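You operate a simulated robot arm through the tools that you are given. There is no shell and no other tool.

The job below is to be done with a simulated robot arm. You get a single attempt, and the scene is never put back.

JOB
Move the blue tube to the gripper ports and try the large cap in the gripper.
Fine: blue button once; tube and cap in place before the valve opens; grip till the lamp lights; then lever open, valve shut, cap back.

Only the result counts: the job must be done as asked and must still hold three seconds after the hand-in. Knocking over, shifting, dropping, spilling or breaking anything else fails it. A push-on lid holds only when it is set on centred and level and pressed home; a screw cap is set on level and turned clockwise until tight.

ROBOT AND FRAMES
A 7-joint arm with a two-finger parallel gripper, fixed in place. Base frame: the origin is at the foot of the arm, x ahead of it, y to its left, z up; the work surface is at about z = 860. Units: mm, rad, N and s.
With the tool pointing down near the work surface it reaches from about 100 to 640 mm from the base axis. Its first joint turns from -1.152 to 1.152 rad. Payload 1.57 kg.
Tool frame: the origin (TCP) lies between the finger pads and is the grasp point; the fingertips stand 30 mm ahead of it; z points along the fingers, y is the line along which they close. The gripper opens to 80 mm. The fingers are 17 mm wide and 12 mm thick; the gripper's body (40 by 82 mm) begins 80 mm behind the TCP.
Orientation is that of the tool frame in the base frame, as a unit quaternion [x, y, z, w]. With the fingers straight down and closing along the base's y, the tool's x points along the base's -x, its y along +y and its z along -z.

CONTROLS
- The arm moves only by the tool nudge_tool. Its argument "motion" is a list of rows, each a list of 7 numbers: the shift along the base's x, y, z in units of 200 mm (1.0 is 200 mm), then the turn, a rotation vector about the base's x, y, z in units of 45 degrees (1.0 is 45 degrees), then the opening, from 0 (shut) to 1 (fully open). In form: [[dx, dy, dz, rx, ry, rz, claw], ...]. A call has 1 to 20 rows; each row is the pose to reach, as a shift and turn from the pose commanded when the call began. A call with a number of a shift or a turn outside -1 to 1 is refused whole. Each row takes 0.2 s and may step no farther than 50 mm and 0.15 rad from the row before; otherwise, or with a gripper value out of range, the whole call is refused. Where a pose cannot be reached the arm comes as near as it can. A force on the tool above 40 N (or 10 N above the force at the start of the call, whichever is more), or a blocked arm, ends the call early, and 0.2 s more pass. The fingers move at their own pace (about 72 mm/s each) and stop on an object; they squeeze with about 43 N. The grip force told is the motor's: it shows also when the fingers shut on nothing. Time passes only in rows, and 0.2 s behind the last, so rows that repeat a pose let the fingers close. The reply holds the time, the measured pose of the TCP, the force on the tool along the base axes, the opening and the grip force, in the units named above and with some noise, with the torque about the TCP (base axes, N m) and any sound that the robot's microphone picked up.
- Cameras (640 x 400 px; columns grow to the right, rows downward): "scene" is fixed at [33.7, 415.5, 1440.5]; the picture's right is [-0.93, -0.37, 0.00], its down [-0.16, 0.40, -0.90] and it looks along [0.33, -0.84, -0.43] (base axes); focal length 374 px, centre (320, 200). "wrist" rides on the gripper at [72, -7, -122] in the tool frame; the picture's right is [0.09, 1.00, 0.00], its down [-0.84, 0.08, -0.54] and it looks along [-0.54, 0.05, 0.84] (tool axes); focal length 238 px, centre (320, 200). There is no depth. A picture from a camera that has moved, and an enlarged one, comes with that camera's place and axes in the base frame and with its lens.
- snapshot(camera): a new picture of that camera. The clock stands still meanwhile.
- enlarge(camera, box): a new picture of the part [left, top, right, bottom] of that camera's present view, enlarged. The clock stands still meanwhile.
- hand_in(): hands the job in; it is judged then, once.

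Places have to be worked out from the pictures, the camera data and where the tool is seen. Open the gripper and draw the arm clear of the work before you hand the job in, unless the task says otherwise.

The tools are called after "Request:" by a JSON object that holds its "name" and its "arguments". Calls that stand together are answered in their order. nudge_tool: Moves the arm, as the interface text tells. Its arguments: {"type":"object","properties":{"motion":{"type":"array","items":{"type":"array","items":{"type":"number"}}}},"required":["motion"]} The other tools are called the same way: snapshot (camera) takes a picture; enlarge (camera, box) takes an enlarged picture of a part of a camera's view; hand_in () hands the job in.

At the start:

```text
time: 0.0
eef_pos: [400.2, -71.2, 1241.2]
ee_rot: [0.0, 1.0, -0.001, 0.0]
contact_force: [-0.1, -0.5, -0.4]
ft_torque: [0.03, -0.01, 0.02]
width: 80.0
grasp_force: 0.0
```

scene: 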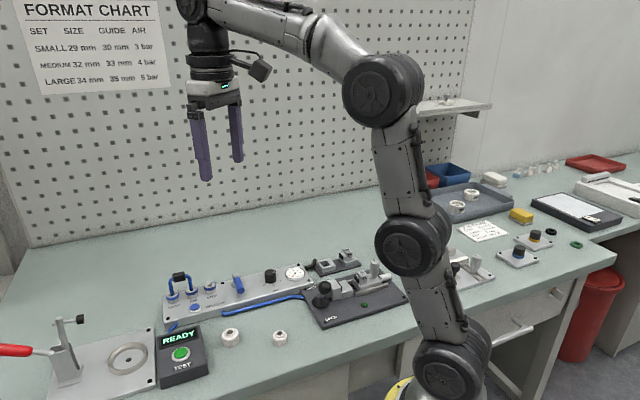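
wrist: 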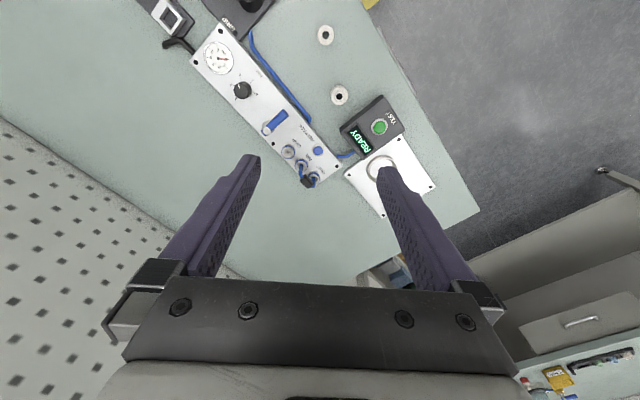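

I'll start by looking closely at the scene from both cameras before moving anything.

Request:
{"name": "enlarge", "arguments": {"camera": "scene", "box": [150, 230, 310, 330]}}

Request:
{"name": "enlarge", "arguments": {"camera": "scene", "box": [280, 230, 440, 330]}}

Request:
{"name": "enlarge", "arguments": {"camera": "scene", "box": [0, 300, 160, 400]}}

Request:
{"name": "enlarge", "arguments": {"camera": "scene", "box": [140, 300, 300, 400]}}

Request:
{"name": "enlarge", "arguments": {"camera": "scene", "box": [430, 140, 640, 270]}}

Request:
{"name": "enlarge", "arguments": {"camera": "scene", "box": [0, 0, 180, 110]}}

Request:
{"name": "enlarge", "arguments": {"camera": "wrist", "box": [130, 0, 450, 200]}}

```text
4.00 times, centred on (230, 280) of scene
camera zoom: at [33.7, 415.5, 1440.5], right [-0.93, -0.37, 0.0], down [-0.16, 0.4, -0.9], along [0.33, -0.84, -0.43], focal length 1494 px, centre (680, -120)
```

zoom: 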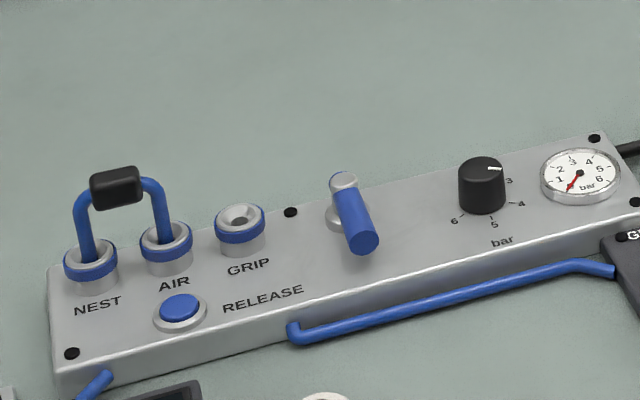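

```text
4.00 times, centred on (360, 280) of scene
camera zoom: at [33.7, 415.5, 1440.5], right [-0.93, -0.37, 0.0], down [-0.16, 0.4, -0.9], along [0.33, -0.84, -0.43], focal length 1494 px, centre (160, -120)
```

zoom: 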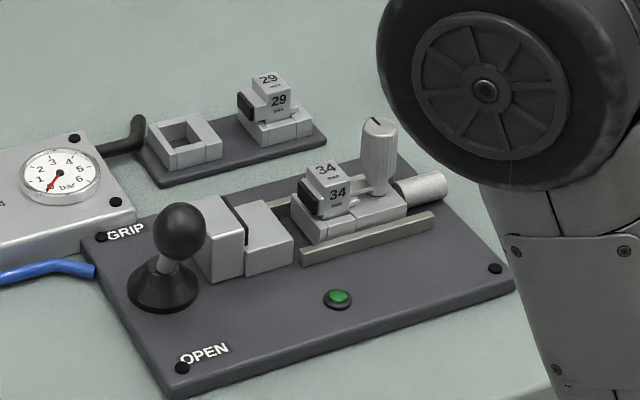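

```text
4.00 times, centred on (80, 350) of scene
camera zoom: at [33.7, 415.5, 1440.5], right [-0.93, -0.37, 0.0], down [-0.16, 0.4, -0.9], along [0.33, -0.84, -0.43], focal length 1494 px, centre (1280, -400)
```

zoom: 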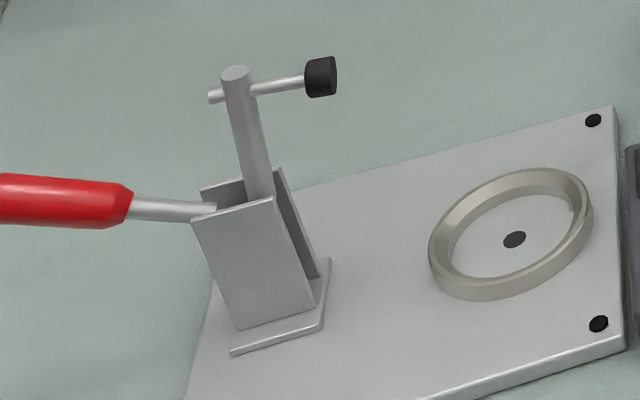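

```text
4.00 times, centred on (220, 350) of scene
camera zoom: at [33.7, 415.5, 1440.5], right [-0.93, -0.37, 0.0], down [-0.16, 0.4, -0.9], along [0.33, -0.84, -0.43], focal length 1494 px, centre (720, -400)
```

zoom: 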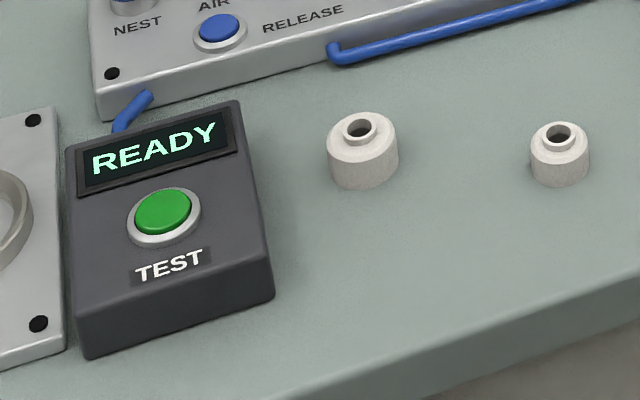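

```text
3.05 times, centred on (535, 205) of scene
camera zoom: at [33.7, 415.5, 1440.5], right [-0.93, -0.37, 0.0], down [-0.16, 0.4, -0.9], along [0.33, -0.84, -0.43], focal length 1138 px, centre (-335, 185)
```

zoom: 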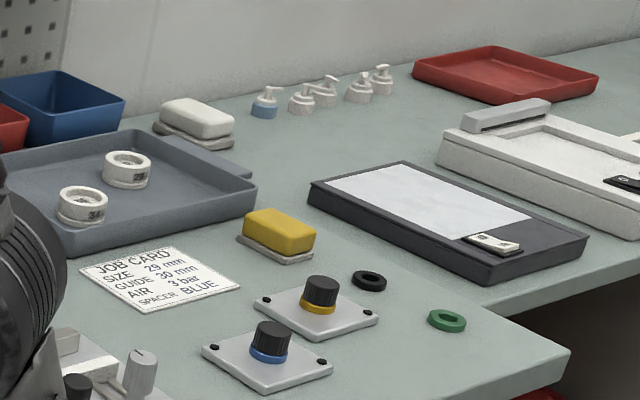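

```text
3.56 times, centred on (90, 55) of scene
camera zoom: at [33.7, 415.5, 1440.5], right [-0.93, -0.37, 0.0], down [-0.16, 0.4, -0.9], along [0.33, -0.84, -0.43], focal length 1328 px, centre (1138, 716)
```

zoom: 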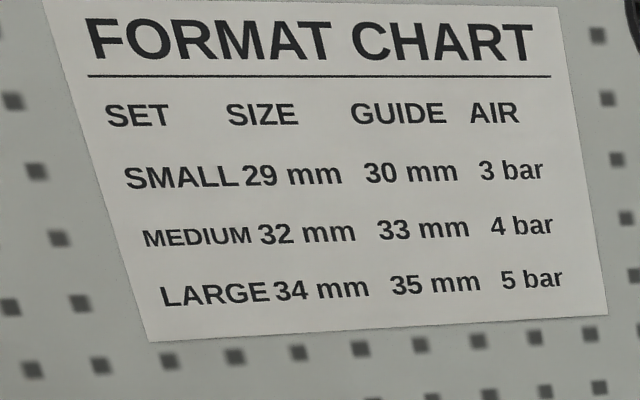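

```text
2.00 times, centred on (290, 100) of wrist
camera zoom: at [326.7, -79.0, 1363.5], right [-0.09, 1.0, 0.0], down [0.84, 0.08, 0.54], along [0.54, 0.05, -0.84], focal length 477 px, centre (380, 400)
```

zoom: 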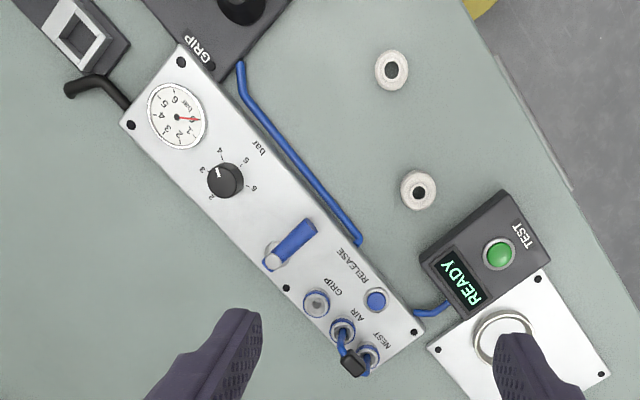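

The panel has NEST, AIR and GRIP ports with the blue tube now bridging NEST and AIR. I put NEST near (570,-70), AIR near (543,-100) and GRIP near (513,-125). I'll lower the arm part way, still clear of everything, for a better wrist view.

Request:
{"name": "nudge_tool", "arguments": {"motion": [[0.05, 0, -0.2, 0, 0, 0, 1], [0.1, 0, -0.4, 0, 0, 0, 1], [0.15, -0.05, -0.6, 0, 0, 0, 1], [0.2, -0.1, -0.8, 0, 0, 0, 1]]}}

Request:
{"name": "snapshot", "arguments": {"camera": "wrist"}}

Request:
{"name": "snapshot", "arguments": {"camera": "scene"}}

```text
time: 1.0
eef_pos: [439.0, -91.0, 1081.8]
ee_rot: [0.001, 1.0, 0.0, 0.0]
contact_force: [0.0, 0.4, 0.6]
ft_torque: [0.02, -0.04, 0.01]
width: 79.9
grasp_force: 0.1
```

```text
taken
camera wrist: at [366.4, -98.2, 1204.5], right [-0.09, 1.0, 0.0], down [0.84, 0.08, 0.54], along [0.54, 0.05, -0.84], focal length 238 px, centre (320, 200)
```

wrist: 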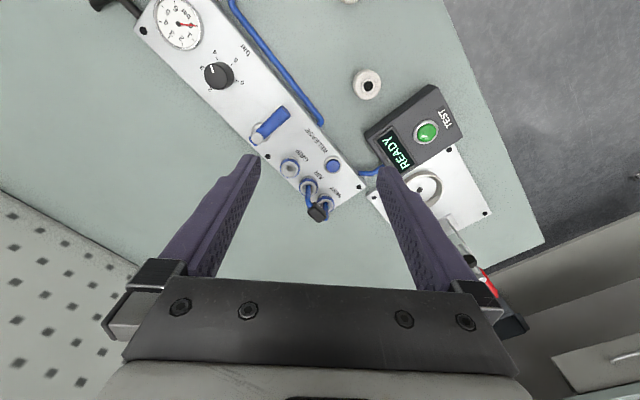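

```text
taken
```

scene: 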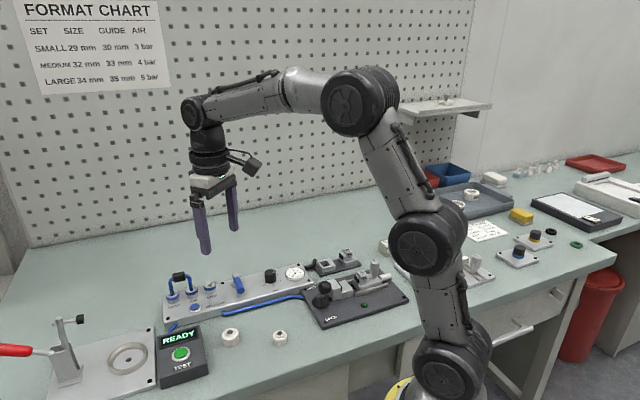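

Request:
{"name": "enlarge", "arguments": {"camera": "wrist", "box": [230, 80, 390, 230]}}

Request:
{"name": "enlarge", "arguments": {"camera": "wrist", "box": [80, 0, 280, 125]}}

Request:
{"name": "enlarge", "arguments": {"camera": "scene", "box": [290, 250, 420, 331]}}

```text
2.67 times, centred on (310, 155) of wrist
camera zoom: at [366.4, -98.2, 1204.5], right [-0.09, 1.0, 0.0], down [0.84, 0.08, 0.54], along [0.54, 0.05, -0.84], focal length 636 px, centre (347, 320)
```

zoom: 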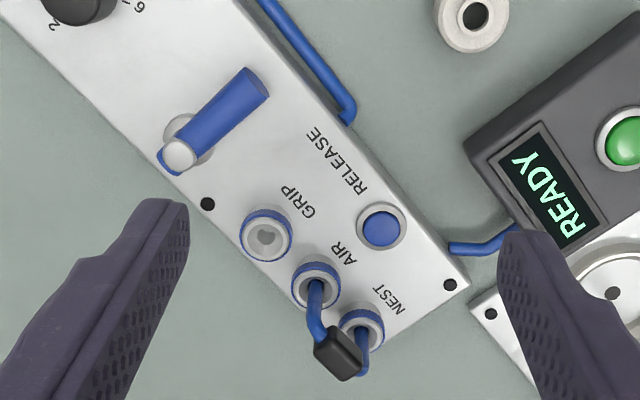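

```text
3.20 times, centred on (180, 62) of wrist
camera zoom: at [366.4, -98.2, 1204.5], right [-0.09, 1.0, 0.0], down [0.84, 0.08, 0.54], along [0.54, 0.05, -0.84], focal length 763 px, centre (768, 640)
```

zoom: 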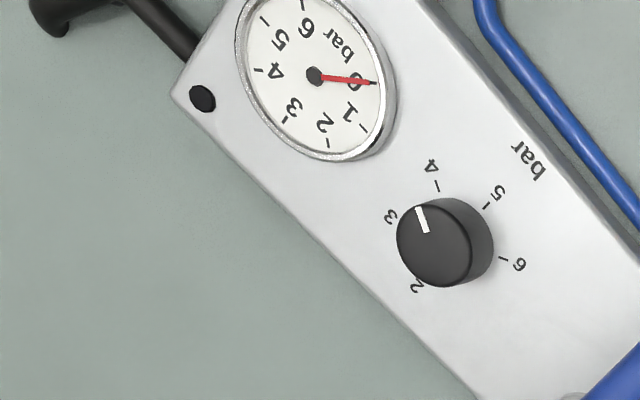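

```text
4.92 times, centred on (355, 290) of scene
camera zoom: at [33.7, 415.5, 1440.5], right [-0.93, -0.37, 0.0], down [-0.16, 0.4, -0.9], along [0.33, -0.84, -0.43], focal length 1839 px, centre (148, -246)
```

zoom: 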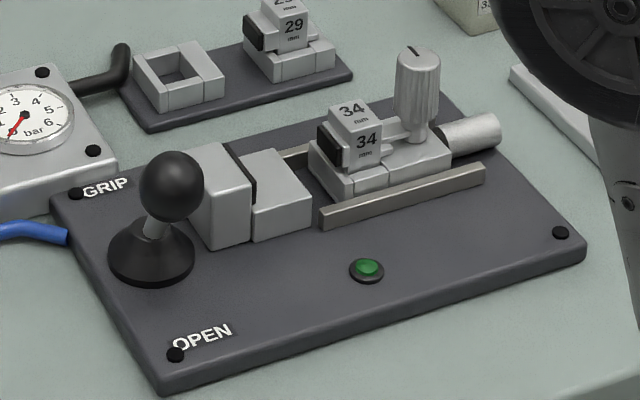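

The gauge reads 0, so the valve is shut. Next I'll look at the pneumatic gripper device, which I judge to be around (215,-270), by moving high over it with the tool yawed toward it.

Request:
{"name": "nudge_tool", "arguments": {"motion": [[-0.19, -0.08, 0, 0, 0, -0.15, 1], [-0.38, -0.16, 0, 0, 0, -0.3, 1], [-0.57, -0.24, 0, 0, 0, -0.45, 1], [-0.76, -0.32, 0, 0, 0, -0.6, 1], [-0.95, -0.4, 0, 0, 0, -0.75, 1]]}}

Request:
{"name": "snapshot", "arguments": {"camera": "wrist"}}

```text
time: 2.2
eef_pos: [251.5, -174.4, 1078.6]
ee_rot: [0.291, 0.957, -0.001, 0.0]
contact_force: [-0.1, 0.4, 0.2]
ft_torque: [0.01, 0.02, 0.01]
width: 80.0
grasp_force: 0.1
```

```text
taken
camera wrist: at [188.1, -139.5, 1200.5], right [0.48, 0.88, 0.0], down [0.74, -0.4, 0.54], along [0.48, -0.26, -0.84], focal length 238 px, centre (320, 200)
```

wrist: 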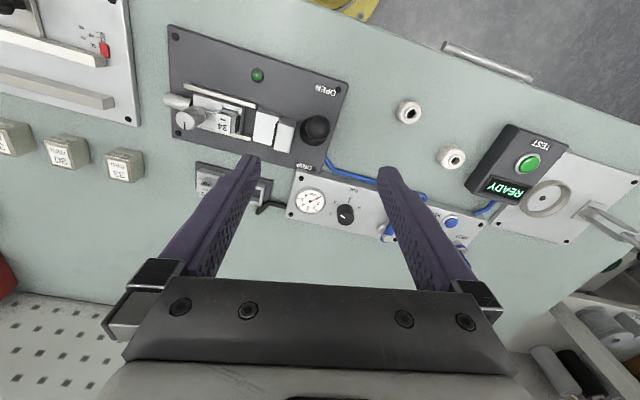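

The device is in view at upper left. I'll enlarge it and the caps.

Request:
{"name": "enlarge", "arguments": {"camera": "wrist", "box": [155, 20, 355, 180]}}

Request:
{"name": "enlarge", "arguments": {"camera": "wrist", "box": [380, 80, 500, 180]}}

Request:
{"name": "enlarge", "arguments": {"camera": "wrist", "box": [0, 0, 160, 190]}}

```text
2.50 times, centred on (255, 100) of wrist
camera zoom: at [188.1, -139.5, 1200.5], right [0.48, 0.88, 0.0], down [0.74, -0.4, 0.54], along [0.48, -0.26, -0.84], focal length 596 px, centre (482, 450)
```

zoom: 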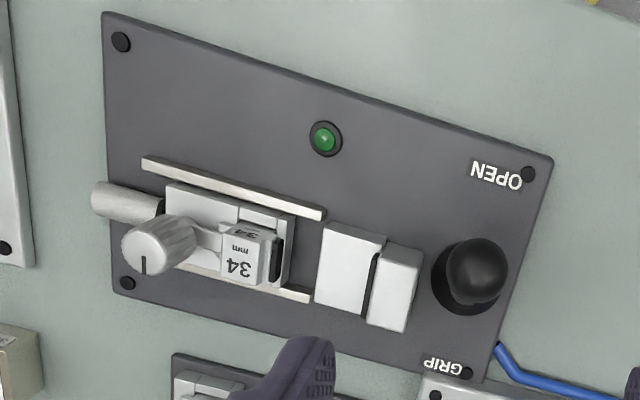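

```text
4.00 times, centred on (440, 130) of wrist
camera zoom: at [188.1, -139.5, 1200.5], right [0.48, 0.88, 0.0], down [0.74, -0.4, 0.54], along [0.48, -0.26, -0.84], focal length 953 px, centre (-160, 480)
```

zoom: 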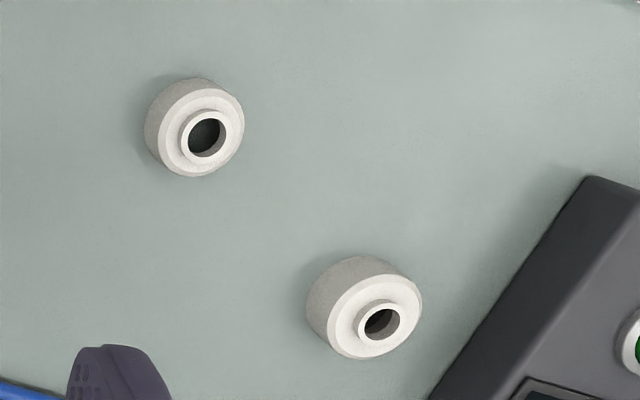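

```text
2.11 times, centred on (80, 95) of wrist
camera zoom: at [188.1, -139.5, 1200.5], right [0.48, 0.88, 0.0], down [0.74, -0.4, 0.54], along [0.48, -0.26, -0.84], focal length 502 px, centre (825, 421)
```

zoom: 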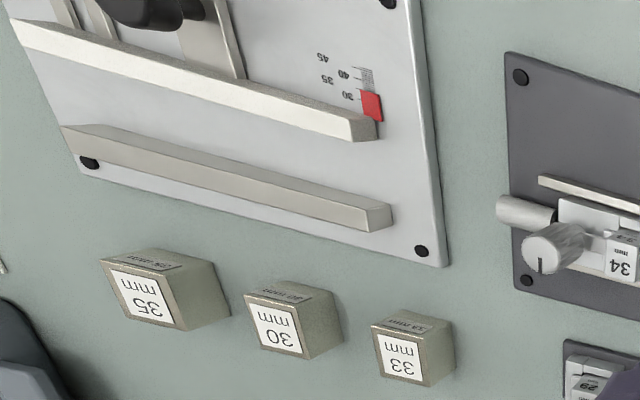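

The lever ball at about (256,-178,932) leans toward OPEN, and the large cap is the one beside the TEST box. I'll come lower for a closer look at the jaws, keeping the fingertips near z=950, above everything.

Request:
{"name": "nudge_tool", "arguments": {"motion": [[-0.1125, -0.07, -0.12, 0, 0, 0, 1], [-0.225, -0.15, -0.24, 0, 0, 0, 1], [-0.3375, -0.22, -0.36, 0, 0, 0, 1], [-0.45, -0.295, -0.46, 0, 0, 0, 1]]}}

Request:
{"name": "snapshot", "arguments": {"camera": "wrist"}}

Request:
{"name": "enlarge", "arguments": {"camera": "wrist", "box": [180, 60, 420, 240]}}

```text
time: 3.2
eef_pos: [159.7, -231.5, 989.8]
ee_rot: [0.29, 0.957, -0.001, -0.001]
contact_force: [-0.3, -0.5, 0.3]
ft_torque: [-0.02, 0.02, 0.03]
width: 80.0
grasp_force: 0.1
```

```text
taken
camera wrist: at [95.8, -197.0, 1111.9], right [0.48, 0.88, 0.0], down [0.74, -0.4, 0.54], along [0.48, -0.26, -0.84], focal length 238 px, centre (320, 200)
```

wrist: 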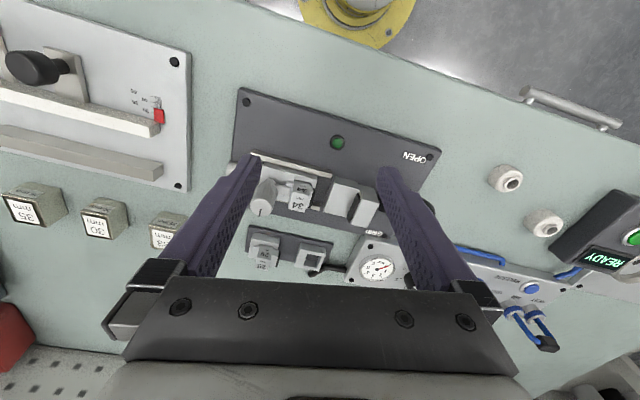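

```text
2.22 times, centred on (300, 150) of wrist
camera zoom: at [95.8, -197.0, 1111.9], right [0.48, 0.88, 0.0], down [0.74, -0.4, 0.54], along [0.48, -0.26, -0.84], focal length 530 px, centre (364, 311)
```

zoom: 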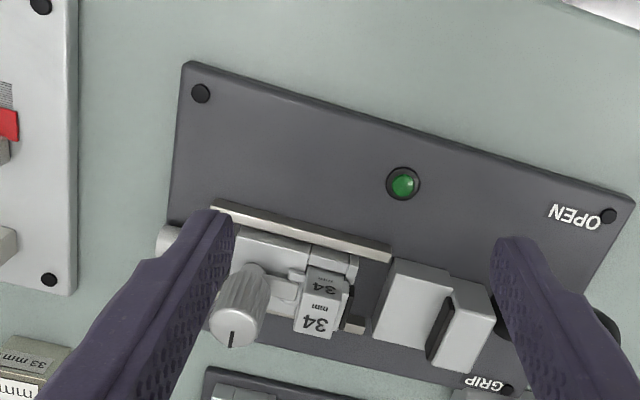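

The jaw layout needs more detail. I'll zoom tightly on the jaws, the lever and the caps from both cameras.

Request:
{"name": "enlarge", "arguments": {"camera": "scene", "box": [312, 258, 392, 308]}}

Request:
{"name": "enlarge", "arguments": {"camera": "wrist", "box": [270, 150, 390, 225]}}

Request:
{"name": "enlarge", "arguments": {"camera": "wrist", "box": [470, 140, 590, 260]}}

Request:
{"name": "enlarge", "arguments": {"camera": "scene", "box": [156, 262, 236, 312]}}

Request:
{"name": "enlarge", "arguments": {"camera": "scene", "box": [216, 318, 296, 368]}}

```text
8.00 times, centred on (352, 283) of scene
camera zoom: at [33.7, 415.5, 1440.5], right [-0.93, -0.37, 0.0], down [-0.16, 0.4, -0.9], along [0.33, -0.84, -0.43], focal length 2988 px, centre (64, -464)
```

zoom: 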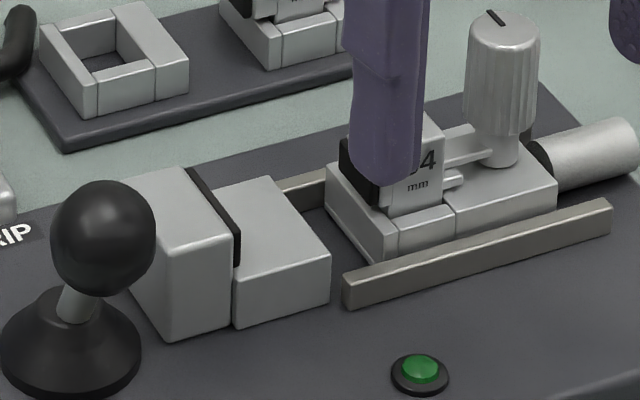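

```text
5.33 times, centred on (330, 188) of wrist
camera zoom: at [95.8, -197.0, 1111.9], right [0.48, 0.88, 0.0], down [0.74, -0.4, 0.54], along [0.48, -0.26, -0.84], focal length 1271 px, centre (267, 267)
```

zoom: 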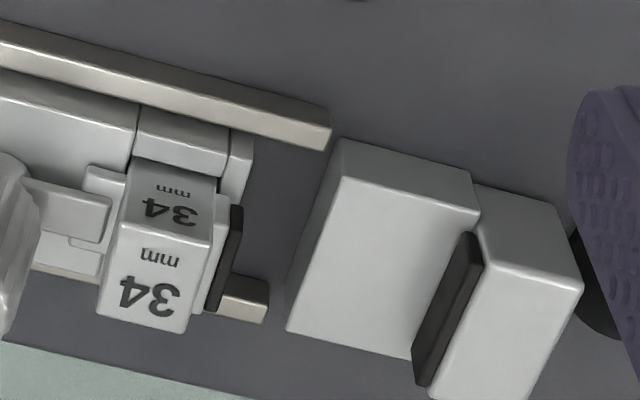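

```text
3.33 times, centred on (530, 200) of wrist
camera zoom: at [95.8, -197.0, 1111.9], right [0.48, 0.88, 0.0], down [0.74, -0.4, 0.54], along [0.48, -0.26, -0.84], focal length 794 px, centre (-380, 200)
```

zoom: 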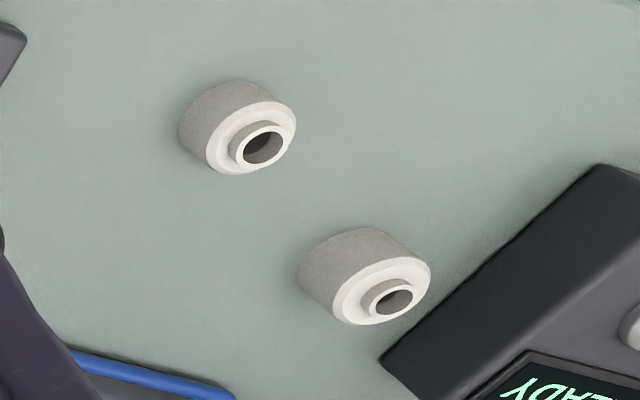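

```text
8.00 times, centred on (196, 287) of scene
camera zoom: at [33.7, 415.5, 1440.5], right [-0.93, -0.37, 0.0], down [-0.16, 0.4, -0.9], along [0.33, -0.84, -0.43], focal length 2988 px, centre (1312, -496)
```

zoom: 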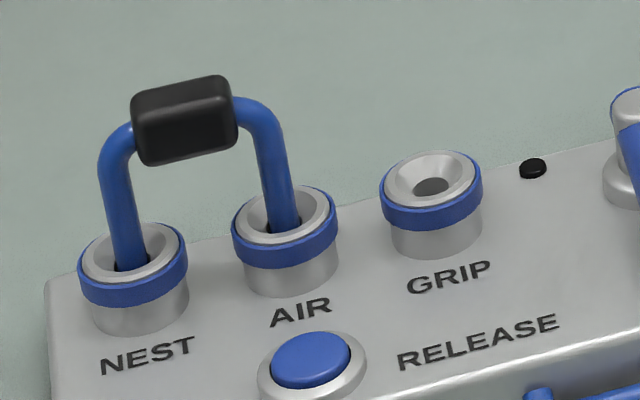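

```text
8.00 times, centred on (256, 343) of scene
camera zoom: at [33.7, 415.5, 1440.5], right [-0.93, -0.37, 0.0], down [-0.16, 0.4, -0.9], along [0.33, -0.84, -0.43], focal length 2988 px, centre (832, -944)
```

zoom: 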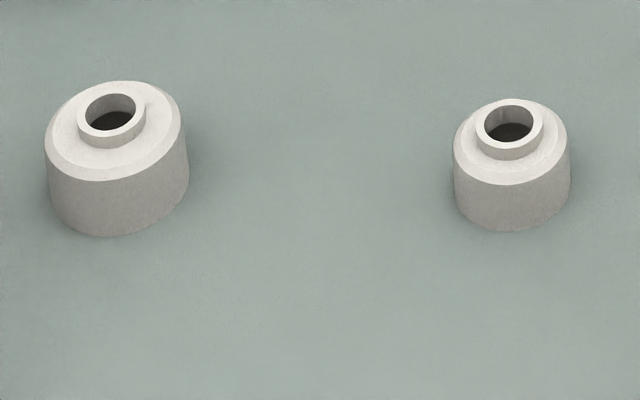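

The gripper has a low seat beside a tall fixed jaw with a black pad. The cap sits on that seat, between the fixed pad and the 34 mm jaw. Next I'll move high across to the air panel with the tool yawed about +40° to line up with the port row, and look closely.

Request:
{"name": "nudge_tool", "arguments": {"motion": [[0, 0, 0.2, 0, 0, 0, 1], [0.12, 0.05, 0.35, 0, 0, 0.14, 1], [0.25, 0.1, 0.4, 0, 0, 0.28, 1], [0.38, 0.15, 0.4, 0, 0, 0.42, 1], [0.51, 0.2, 0.4, 0, 0, 0.56, 1], [0.64, 0.25, 0.4, 0, 0, 0.7, 1], [0.77, 0.3, 0.4, 0, 0, 0.84, 1], [0.9, 0.35, 0.4, 0, 0, 0.98, 1]]}}

Request:
{"name": "nudge_tool", "arguments": {"motion": [[0.16, 0.02, 0, 0, 0, 0.16, 1], [0.32, 0.04, 0, 0, 0, 0.33, 1], [0.48, 0.05, -0.1, 0, 0, 0.5, 1], [0.65, 0.06, -0.25, 0, 0, 0.66, 1]]}}

Request:
{"name": "snapshot", "arguments": {"camera": "wrist"}}

```text
time: 5.0
eef_pos: [339.9, -159.6, 1067.3]
ee_rot: [-0.09, 0.996, 0.001, 0.0]
contact_force: [0.4, -0.3, -0.3]
ft_torque: [0.0, -0.02, -0.01]
width: 79.9
grasp_force: 0.0
```

```text
time: 6.0
eef_pos: [469.9, -153.5, 1019.9]
ee_rot: [-0.344, 0.939, -0.001, -0.001]
contact_force: [0.0, -0.5, -0.4]
ft_torque: [-0.02, 0.03, 0.01]
width: 79.9
grasp_force: 0.0
```

```text
taken
camera wrist: at [418.6, -203.7, 1141.3], right [-0.71, 0.7, 0.0], down [0.59, 0.6, 0.54], along [0.38, 0.39, -0.84], focal length 238 px, centre (320, 200)
```

wrist: 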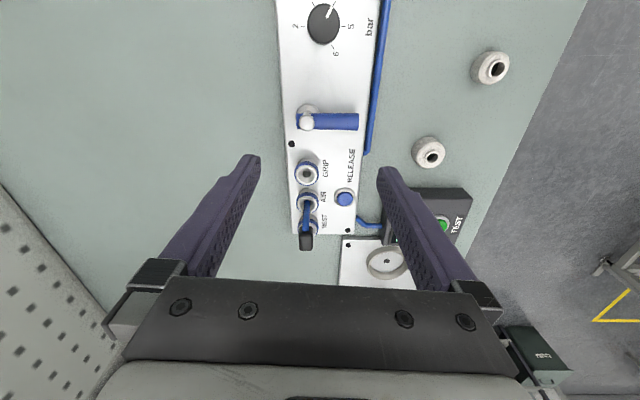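

Request:
{"name": "enlarge", "arguments": {"camera": "wrist", "box": [270, 140, 390, 260]}}

Request:
{"name": "enlarge", "arguments": {"camera": "wrist", "box": [265, 0, 405, 140]}}

Request:
{"name": "enlarge", "arguments": {"camera": "wrist", "box": [400, 40, 520, 200]}}

Request:
{"name": "enlarge", "arguments": {"camera": "scene", "box": [226, 255, 306, 305]}}

```text
3.33 times, centred on (330, 200) of wrist
camera zoom: at [418.6, -203.7, 1141.3], right [-0.71, 0.7, 0.0], down [0.59, 0.6, 0.54], along [0.38, 0.39, -0.84], focal length 794 px, centre (287, 200)
```

zoom: 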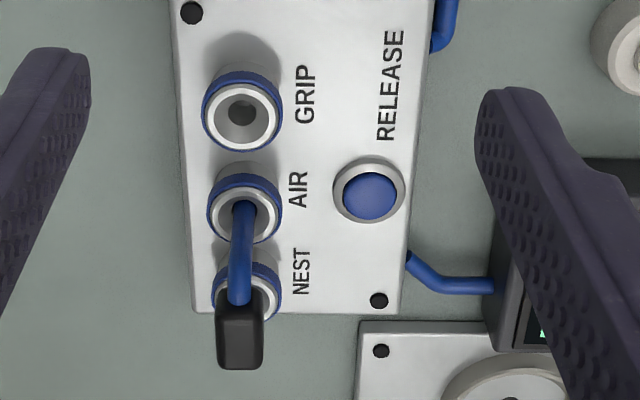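

```text
2.86 times, centred on (335, 70) of wrist
camera zoom: at [418.6, -203.7, 1141.3], right [-0.71, 0.7, 0.0], down [0.59, 0.6, 0.54], along [0.38, 0.39, -0.84], focal length 681 px, centre (277, 571)
```

zoom: 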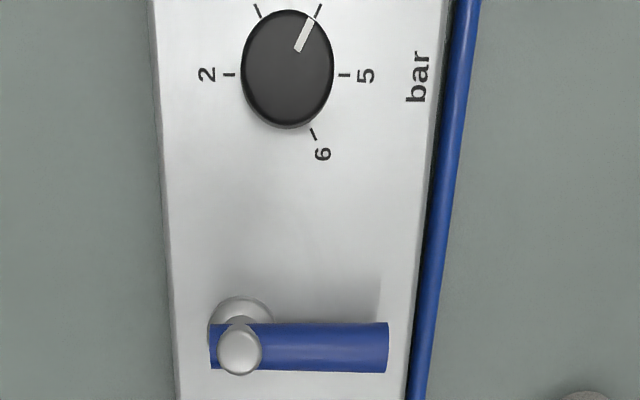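

```text
2.50 times, centred on (460, 120) of wrist
camera zoom: at [418.6, -203.7, 1141.3], right [-0.71, 0.7, 0.0], down [0.59, 0.6, 0.54], along [0.38, 0.39, -0.84], focal length 596 px, centre (-30, 400)
```

zoom: 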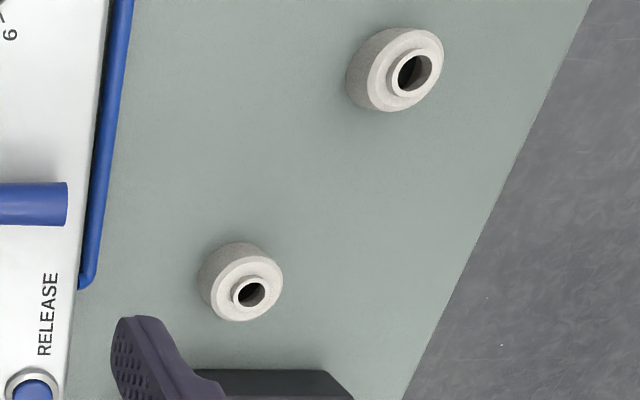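

```text
8.00 times, centred on (266, 280) of scene
camera zoom: at [33.7, 415.5, 1440.5], right [-0.93, -0.37, 0.0], down [-0.16, 0.4, -0.9], along [0.33, -0.84, -0.43], focal length 2988 px, centre (752, -440)
```

zoom: 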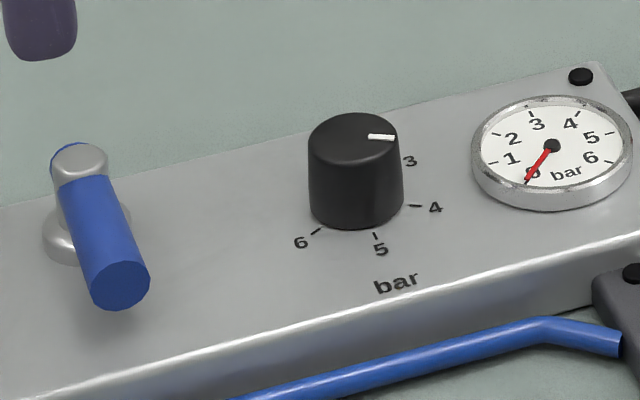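

The panel lies at about 45°, with ports near GRIP (513,-129), AIR (542,-101) and NEST (569,-74), tops about z=903. RELEASE is near (508,-70). The measured y is about 5 mm off what I commanded, so I'll hold still for two rows to see whether the pose settles.

Request:
{"name": "nudge_tool", "arguments": {"motion": [[0, 0, 0, 0, 0, 0, 1], [0, 0, 0, 0, 0, 0, 1]]}}

Request:
{"name": "nudge_tool", "arguments": {"motion": [[0, 0, 0, 0, 0, 0, 1]]}}

```text
time: 6.6
eef_pos: [469.2, -153.0, 1019.0]
ee_rot: [-0.342, 0.94, 0.0, 0.0]
contact_force: [0.7, -0.6, 0.6]
ft_torque: [-0.01, -0.01, 0.01]
width: 79.7
grasp_force: 0.0
```

```text
time: 7.0
eef_pos: [468.9, -151.5, 1018.4]
ee_rot: [-0.342, 0.94, 0.0, 0.0]
contact_force: [-0.6, 0.3, 0.3]
ft_torque: [0.02, 0.0, -0.01]
width: 80.0
grasp_force: 0.0
```

The pose does carry a few mm of steady offset, so I'll rely on measured and camera-derived positions. I'll move above the RELEASE button with yaw 45°, staying high, to view it closely.

Request:
{"name": "nudge_tool", "arguments": {"motion": [[0.065, 0.14, 0, 0, 0, 0.04, 1], [0.13, 0.28, -0.03, 0, 0, 0.08, 1], [0.1925, 0.42, -0.06, 0, 0, 0.11, 1], [0.1925, 0.42, -0.06, 0, 0, 0.11, 1]]}}

Request:
{"name": "snapshot", "arguments": {"camera": "wrist"}}

Request:
{"name": "enlarge", "arguments": {"camera": "wrist", "box": [200, 80, 360, 240]}}

```text
time: 8.0
eef_pos: [505.6, -63.7, 1007.5]
ee_rot: [-0.383, 0.924, 0.0, 0.0]
contact_force: [-0.5, -0.1, -0.3]
ft_torque: [-0.01, 0.0, 0.01]
width: 80.2
grasp_force: 0.1
```

```text
taken
camera wrist: at [460.2, -119.9, 1128.6], right [-0.77, 0.64, 0.0], down [0.54, 0.65, 0.54], along [0.35, 0.42, -0.84], focal length 238 px, centre (320, 200)
```

wrist: 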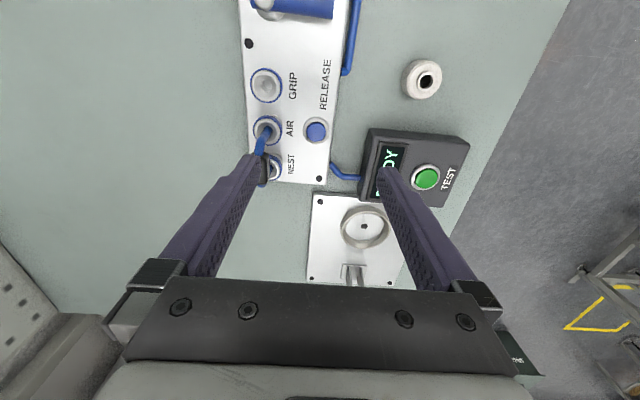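

```text
2.50 times, centred on (280, 160) of wrist
camera zoom: at [460.2, -119.9, 1128.6], right [-0.77, 0.64, 0.0], down [0.54, 0.65, 0.54], along [0.35, 0.42, -0.84], focal length 596 px, centre (420, 300)
```

zoom: 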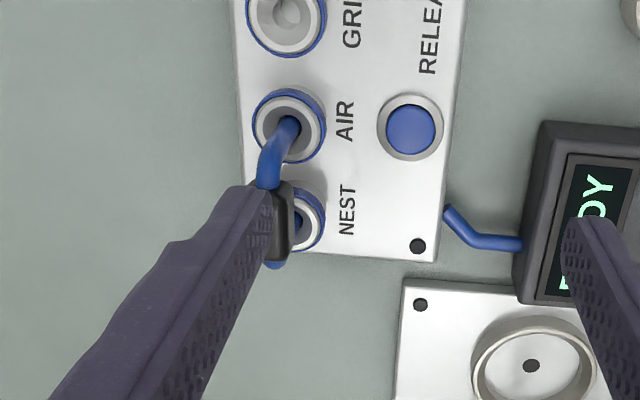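

The button reads consistently from two views at (509.4,-67.2) with its top near z=890. I'll close the fingers and come down to about 10 mm above it.

Request:
{"name": "nudge_tool", "arguments": {"motion": [[0.016, -0.016, -0.1, 0, 0, 0, 0], [0.016, -0.016, -0.2, 0, 0, 0, 0], [0.016, -0.016, -0.3, 0, 0, 0, 0], [0.016, -0.016, -0.38, 0, 0, 0, 0], [0.016, -0.016, -0.38, 0, 0, 0, 0]]}}

Request:
{"name": "enlarge", "arguments": {"camera": "scene", "box": [150, 250, 250, 320]}}

Request:
{"name": "snapshot", "arguments": {"camera": "wrist"}}

```text
time: 9.2
eef_pos: [509.7, -69.8, 931.5]
ee_rot: [-0.383, 0.924, 0.0, 0.0]
contact_force: [0.3, 0.0, 0.3]
ft_torque: [0.02, 0.01, 0.0]
width: 0.1
grasp_force: 21.1
```

```text
5.71 times, centred on (200, 285) of scene
camera zoom: at [33.7, 415.5, 1440.5], right [-0.93, -0.37, 0.0], down [-0.16, 0.4, -0.9], along [0.33, -0.84, -0.43], focal length 2134 px, centre (1006, -286)
```

zoom: 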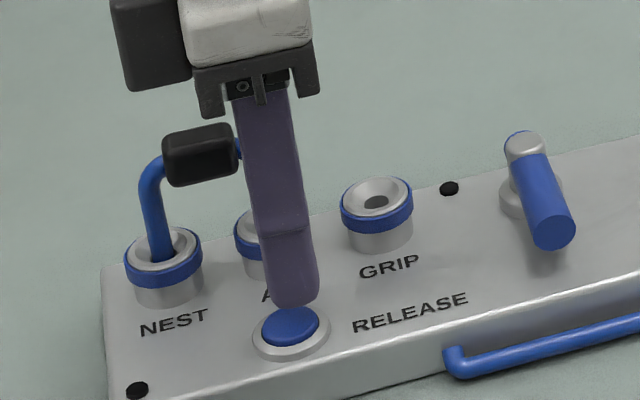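

```text
taken
camera wrist: at [462.5, -125.1, 1052.9], right [-0.77, 0.64, 0.0], down [0.54, 0.65, 0.54], along [0.35, 0.42, -0.84], focal length 238 px, centre (320, 200)
```

wrist: 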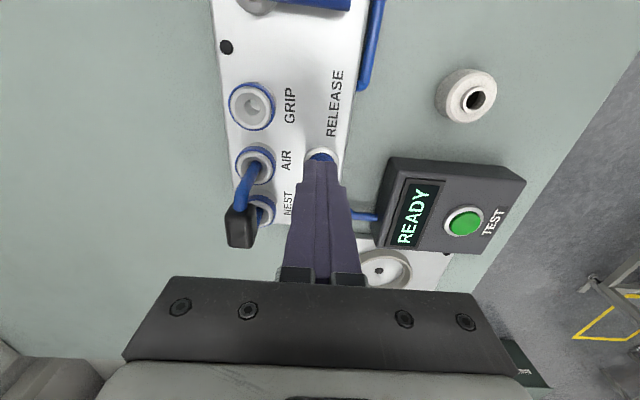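

The fingertips sit about 10 mm above the button and within 2 mm of its centre. I'll trim that and press down in 2 mm steps, watching the force and listening for a click.

Request:
{"name": "nudge_tool", "arguments": {"motion": [[0.005, 0.01, 0, 0, 0, 0, 0], [0.005, 0.01, -0.01, 0, 0, 0, 0], [0.005, 0.01, -0.02, 0, 0, 0, 0], [0.005, 0.01, -0.03, 0, 0, 0, 0], [0.005, 0.01, -0.04, 0, 0, 0, 0], [0.005, 0.01, -0.05, 0, 0, 0, 0], [0.005, 0.01, -0.06, 0, 0, 0, 0]]}}

```text
time: 10.8
eef_pos: [511.7, -66.9, 919.1]
ee_rot: [-0.383, 0.924, 0.0, 0.0]
contact_force: [-0.6, -0.2, 0.1]
ft_torque: [-0.02, -0.01, 0.02]
width: 0.0
grasp_force: 21.5
```

There is no contact yet with the tip at about z=889. I'll keep pressing down steadily.

Request:
{"name": "nudge_tool", "arguments": {"motion": [[0, 0, -0.01, 0, 0, 0, 0], [0, 0, -0.02, 0, 0, 0, 0], [0, 0, -0.03, 0, 0, 0, 0]]}}

```text
time: 11.6
eef_pos: [511.9, -65.6, 913.8]
ee_rot: [-0.383, 0.924, -0.001, 0.001]
contact_force: [-4.7, 0.4, 11.6]
ft_torque: [0.0, 0.16, 0.02]
width: 0.0
grasp_force: 21.3
heard: click
```

I heard a click with 11.6 N on the tool, so the button has been pressed once. I'll lift straight up and check the panel.

Request:
{"name": "nudge_tool", "arguments": {"motion": [[0, 0, 0.1, 0, 0, 0, 0], [0, 0, 0.25, 0, 0, 0, 0], [0, 0, 0.45, 0, 0, 0, 0]]}}

Request:
{"name": "enlarge", "arguments": {"camera": "scene", "box": [150, 250, 250, 320]}}

Request:
{"name": "snapshot", "arguments": {"camera": "wrist"}}

```text
time: 12.4
eef_pos: [510.5, -68.7, 1001.9]
ee_rot: [-0.382, 0.924, 0.001, -0.001]
contact_force: [0.2, -0.3, 0.2]
ft_torque: [0.01, -0.01, -0.01]
width: 0.0
grasp_force: 21.3
```

```text
5.71 times, centred on (200, 285) of scene
camera zoom: at [33.7, 415.5, 1440.5], right [-0.93, -0.37, 0.0], down [-0.16, 0.4, -0.9], along [0.33, -0.84, -0.43], focal length 2134 px, centre (1006, -286)
```

zoom: 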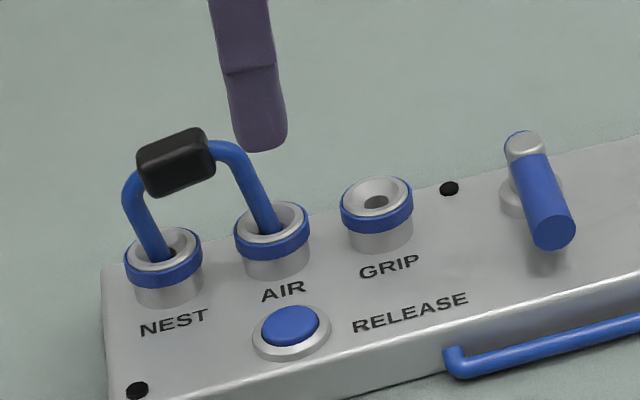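

```text
taken
camera wrist: at [463.7, -124.3, 1124.0], right [-0.77, 0.64, 0.0], down [0.54, 0.65, 0.54], along [0.35, 0.42, -0.84], focal length 238 px, centre (320, 200)
```

wrist: 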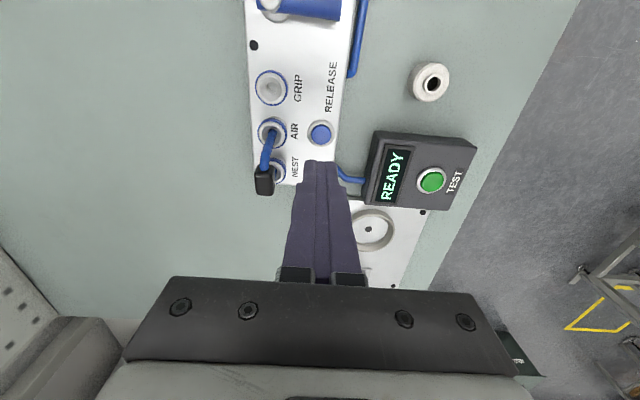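

The tube's posture looks changed since the release; the legs now seem to slant. I'll zoom in to judge its pose.

Request:
{"name": "enlarge", "arguments": {"camera": "scene", "box": [160, 264, 220, 304]}}

Request:
{"name": "enlarge", "arguments": {"camera": "wrist", "box": [235, 60, 335, 210]}}

```text
10.00 times, centred on (190, 284) of scene
camera zoom: at [33.7, 415.5, 1440.5], right [-0.93, -0.37, 0.0], down [-0.16, 0.4, -0.9], along [0.33, -0.84, -0.43], focal length 3735 px, centre (1620, -640)
```

zoom: 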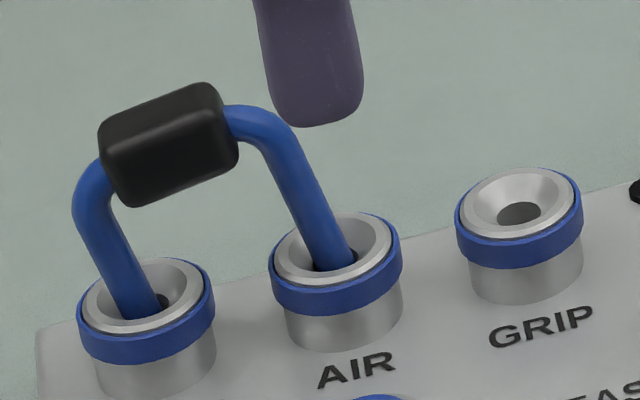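

```text
2.67 times, centred on (285, 135) of wrist
camera zoom: at [463.7, -124.3, 1124.0], right [-0.77, 0.64, 0.0], down [0.54, 0.65, 0.54], along [0.35, 0.42, -0.84], focal length 636 px, centre (413, 373)
```

zoom: 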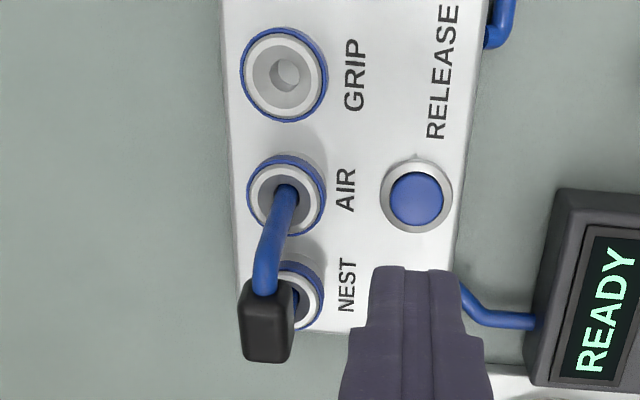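

The release has popped the tube loose. It now leans about 11° along the port row, with the handle centre near (563,-80,940). I'll open the gripper, move above the handle and take a fresh measurement.

Request:
{"name": "nudge_tool", "arguments": {"motion": [[0.05, -0.02, 0.06, 0, 0, 0, 0.5], [0.15, -0.045, 0.06, 0, 0, 0, 1], [0.25, -0.065, 0.06, 0, 0, 0, 1], [0.25, -0.065, 0.06, 0, 0, 0, 1], [0.25, -0.065, 0.06, 0, 0, 0, 1]]}}

Request:
{"name": "snapshot", "arguments": {"camera": "wrist"}}

Request:
{"name": "enlarge", "arguments": {"camera": "wrist", "box": [240, 60, 400, 220]}}

Request:
{"name": "enlarge", "arguments": {"camera": "scene", "box": [150, 250, 230, 310]}}

```text
time: 13.6
eef_pos: [562.2, -81.5, 1017.3]
ee_rot: [-0.383, 0.924, 0.001, -0.001]
contact_force: [0.0, -0.3, 0.8]
ft_torque: [0.02, 0.01, -0.02]
width: 80.0
grasp_force: 0.0
```

```text
taken
camera wrist: at [515.3, -136.5, 1139.7], right [-0.77, 0.64, 0.0], down [0.54, 0.65, 0.54], along [0.35, 0.42, -0.84], focal length 238 px, centre (320, 200)
```

wrist: 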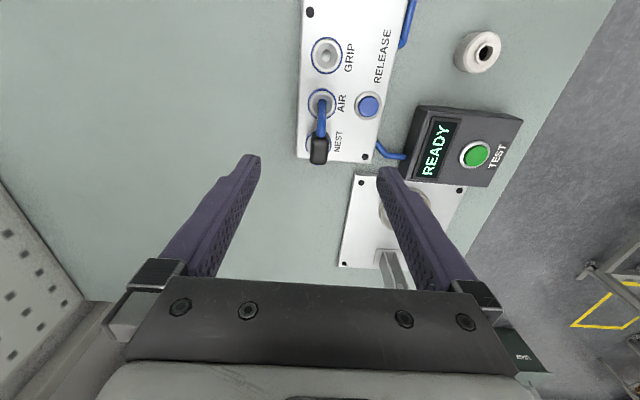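

```text
2.50 times, centred on (320, 140) of wrist
camera zoom: at [515.3, -136.5, 1139.7], right [-0.77, 0.64, 0.0], down [0.54, 0.65, 0.54], along [0.35, 0.42, -0.84], focal length 596 px, centre (320, 350)
```

zoom: 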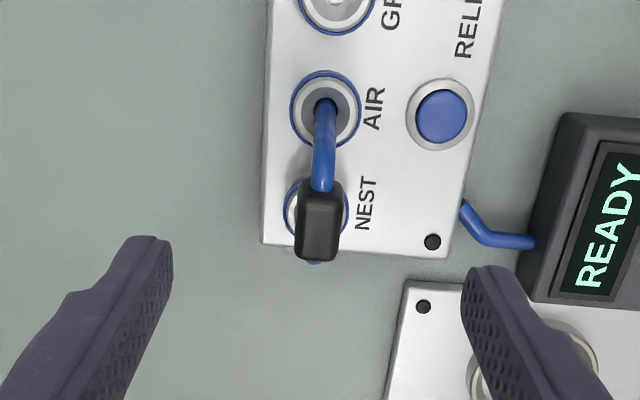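

```text
6.67 times, centred on (190, 280) of scene
camera zoom: at [33.7, 415.5, 1440.5], right [-0.93, -0.37, 0.0], down [-0.16, 0.4, -0.9], along [0.33, -0.84, -0.43], focal length 2490 px, centre (1187, -333)
```

zoom: 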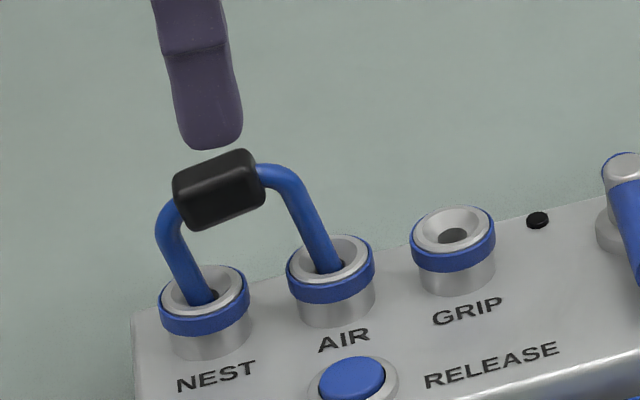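

The handle centre is confirmed at about (563.6,-78.8,940), already lined up across the row. I'll tilt the tool 11° about the cross axis to match the leaning tube, then check alignment before descending.

Request:
{"name": "nudge_tool", "arguments": {"motion": [[0.03, 0.03, 0, -0.09, 0.09, 0, 1], [0.065, 0.063, -0.01, -0.177, 0.177, 0, 1], [0.065, 0.063, -0.01, -0.177, 0.177, 0, 1], [0.065, 0.063, -0.01, -0.177, 0.177, 0, 1]]}}

Request:
{"name": "enlarge", "arguments": {"camera": "wrist", "box": [240, 60, 400, 220]}}

Request:
{"name": "enlarge", "arguments": {"camera": "scene", "box": [150, 230, 250, 305]}}

```text
time: 14.6
eef_pos: [575.7, -68.7, 1014.3]
ee_rot: [-0.381, 0.919, -0.037, -0.091]
contact_force: [-0.2, 0.6, -0.1]
ft_torque: [-0.01, -0.02, 0.0]
width: 80.3
grasp_force: 0.2
```

```text
2.50 times, centred on (320, 140) of wrist
camera zoom: at [546.3, -105.4, 1147.4], right [-0.77, 0.64, 0.02], down [0.6, 0.71, 0.37], along [0.22, 0.29, -0.93], focal length 596 px, centre (320, 350)
```

zoom: 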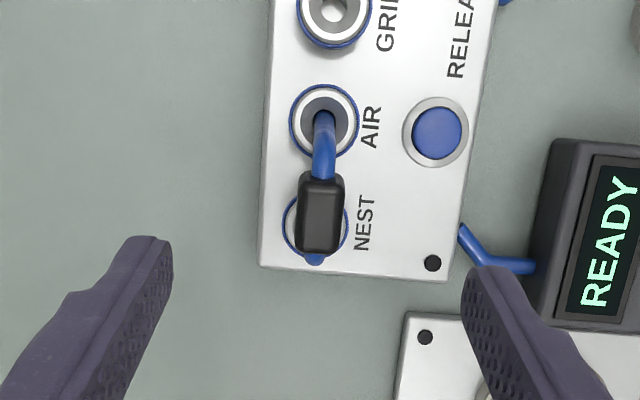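

```text
5.33 times, centred on (200, 268) of scene
camera zoom: at [33.7, 415.5, 1440.5], right [-0.93, -0.37, 0.0], down [-0.16, 0.4, -0.9], along [0.33, -0.84, -0.43], focal length 1992 px, centre (960, -160)
```

zoom: 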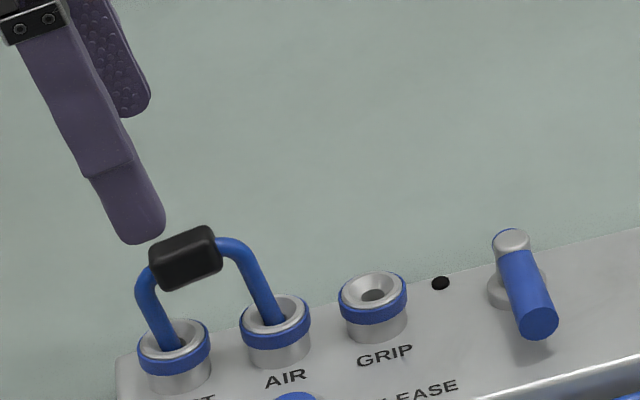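

The handle projects at (320,214), within a pixel of where the tool axis should meet it at (321,213). I'll descend 63 mm along the tilted axis with the fingers open around the handle.

Request:
{"name": "nudge_tool", "arguments": {"motion": [[-0.0125, -0.0125, -0.088, 0, 0, 0, 1], [-0.025, -0.025, -0.177, 0, 0, 0, 1], [-0.0375, -0.0375, -0.265, 0, 0, 0, 1], [-0.0437, -0.0437, -0.309, 0, 0, 0, 1], [-0.0437, -0.0437, -0.309, 0, 0, 0, 1]]}}

Request:
{"name": "enlarge", "arguments": {"camera": "wrist", "box": [220, 80, 420, 230]}}

Request:
{"name": "enlarge", "arguments": {"camera": "scene", "box": [150, 240, 230, 300]}}

```text
time: 15.8
eef_pos: [565.9, -76.9, 952.0]
ee_rot: [-0.381, 0.919, -0.037, -0.091]
contact_force: [0.2, -0.2, -0.4]
ft_torque: [-0.03, 0.02, -0.01]
width: 80.1
grasp_force: 0.0
```

```text
2.67 times, centred on (320, 155) of wrist
camera zoom: at [536.9, -113.8, 1085.1], right [-0.77, 0.64, 0.02], down [0.6, 0.71, 0.37], along [0.22, 0.29, -0.93], focal length 636 px, centre (320, 320)
```

zoom: 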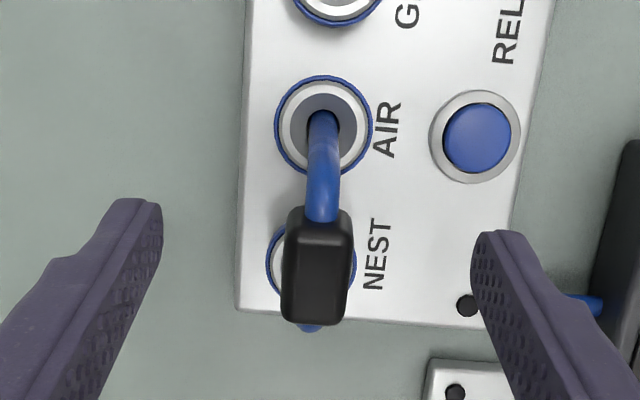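

```text
6.67 times, centred on (190, 270) of scene
camera zoom: at [33.7, 415.5, 1440.5], right [-0.93, -0.37, 0.0], down [-0.16, 0.4, -0.9], along [0.33, -0.84, -0.43], focal length 2490 px, centre (1187, -267)
```

zoom: 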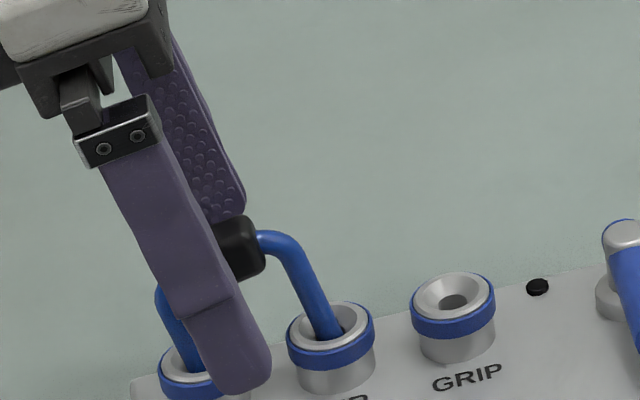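

The handle is centred between the fingers at the intended depth. I'll close on it now.

Request:
{"name": "nudge_tool", "arguments": {"motion": [[0, 0, 0, 0, 0, 0, 0.5], [0, 0, 0, 0, 0, 0, 0.3], [0, 0, 0, 0, 0, 0, 0.1], [0, 0, 0, 0, 0, 0, 0], [0, 0, 0, 0, 0, 0, 0]]}}

Request:
{"name": "enlarge", "arguments": {"camera": "wrist", "box": [220, 80, 420, 230]}}

Request:
{"name": "enlarge", "arguments": {"camera": "scene", "box": [150, 240, 230, 300]}}

```text
time: 17.0
eef_pos: [566.1, -75.5, 951.7]
ee_rot: [-0.382, 0.919, -0.039, -0.09]
contact_force: [1.3, -1.5, 0.0]
ft_torque: [-0.1, -0.12, -0.01]
width: 14.6
grasp_force: 31.3
```

```text
2.67 times, centred on (320, 155) of wrist
camera zoom: at [537.1, -114.0, 1085.4], right [-0.77, 0.64, 0.02], down [0.6, 0.71, 0.37], along [0.22, 0.29, -0.93], focal length 636 px, centre (320, 320)
```

zoom: 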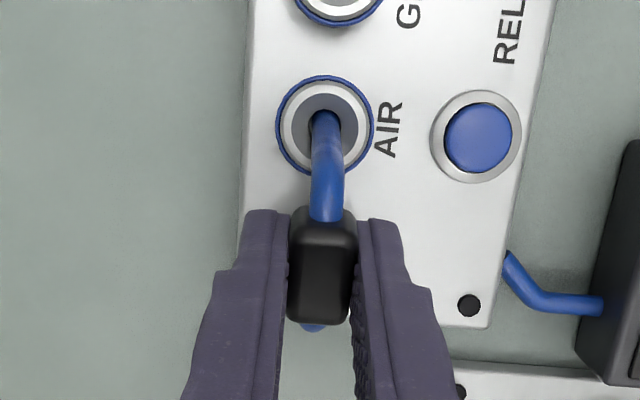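

```text
6.67 times, centred on (190, 270) of scene
camera zoom: at [33.8, 415.5, 1440.5], right [-0.93, -0.37, 0.0], down [-0.16, 0.4, -0.9], along [0.33, -0.84, -0.43], focal length 2490 px, centre (1187, -267)
```

zoom: 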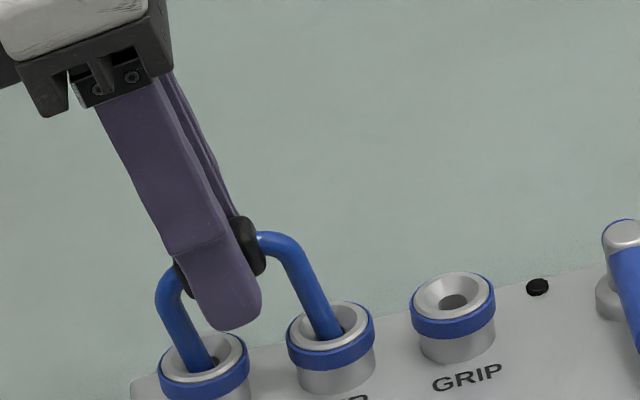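

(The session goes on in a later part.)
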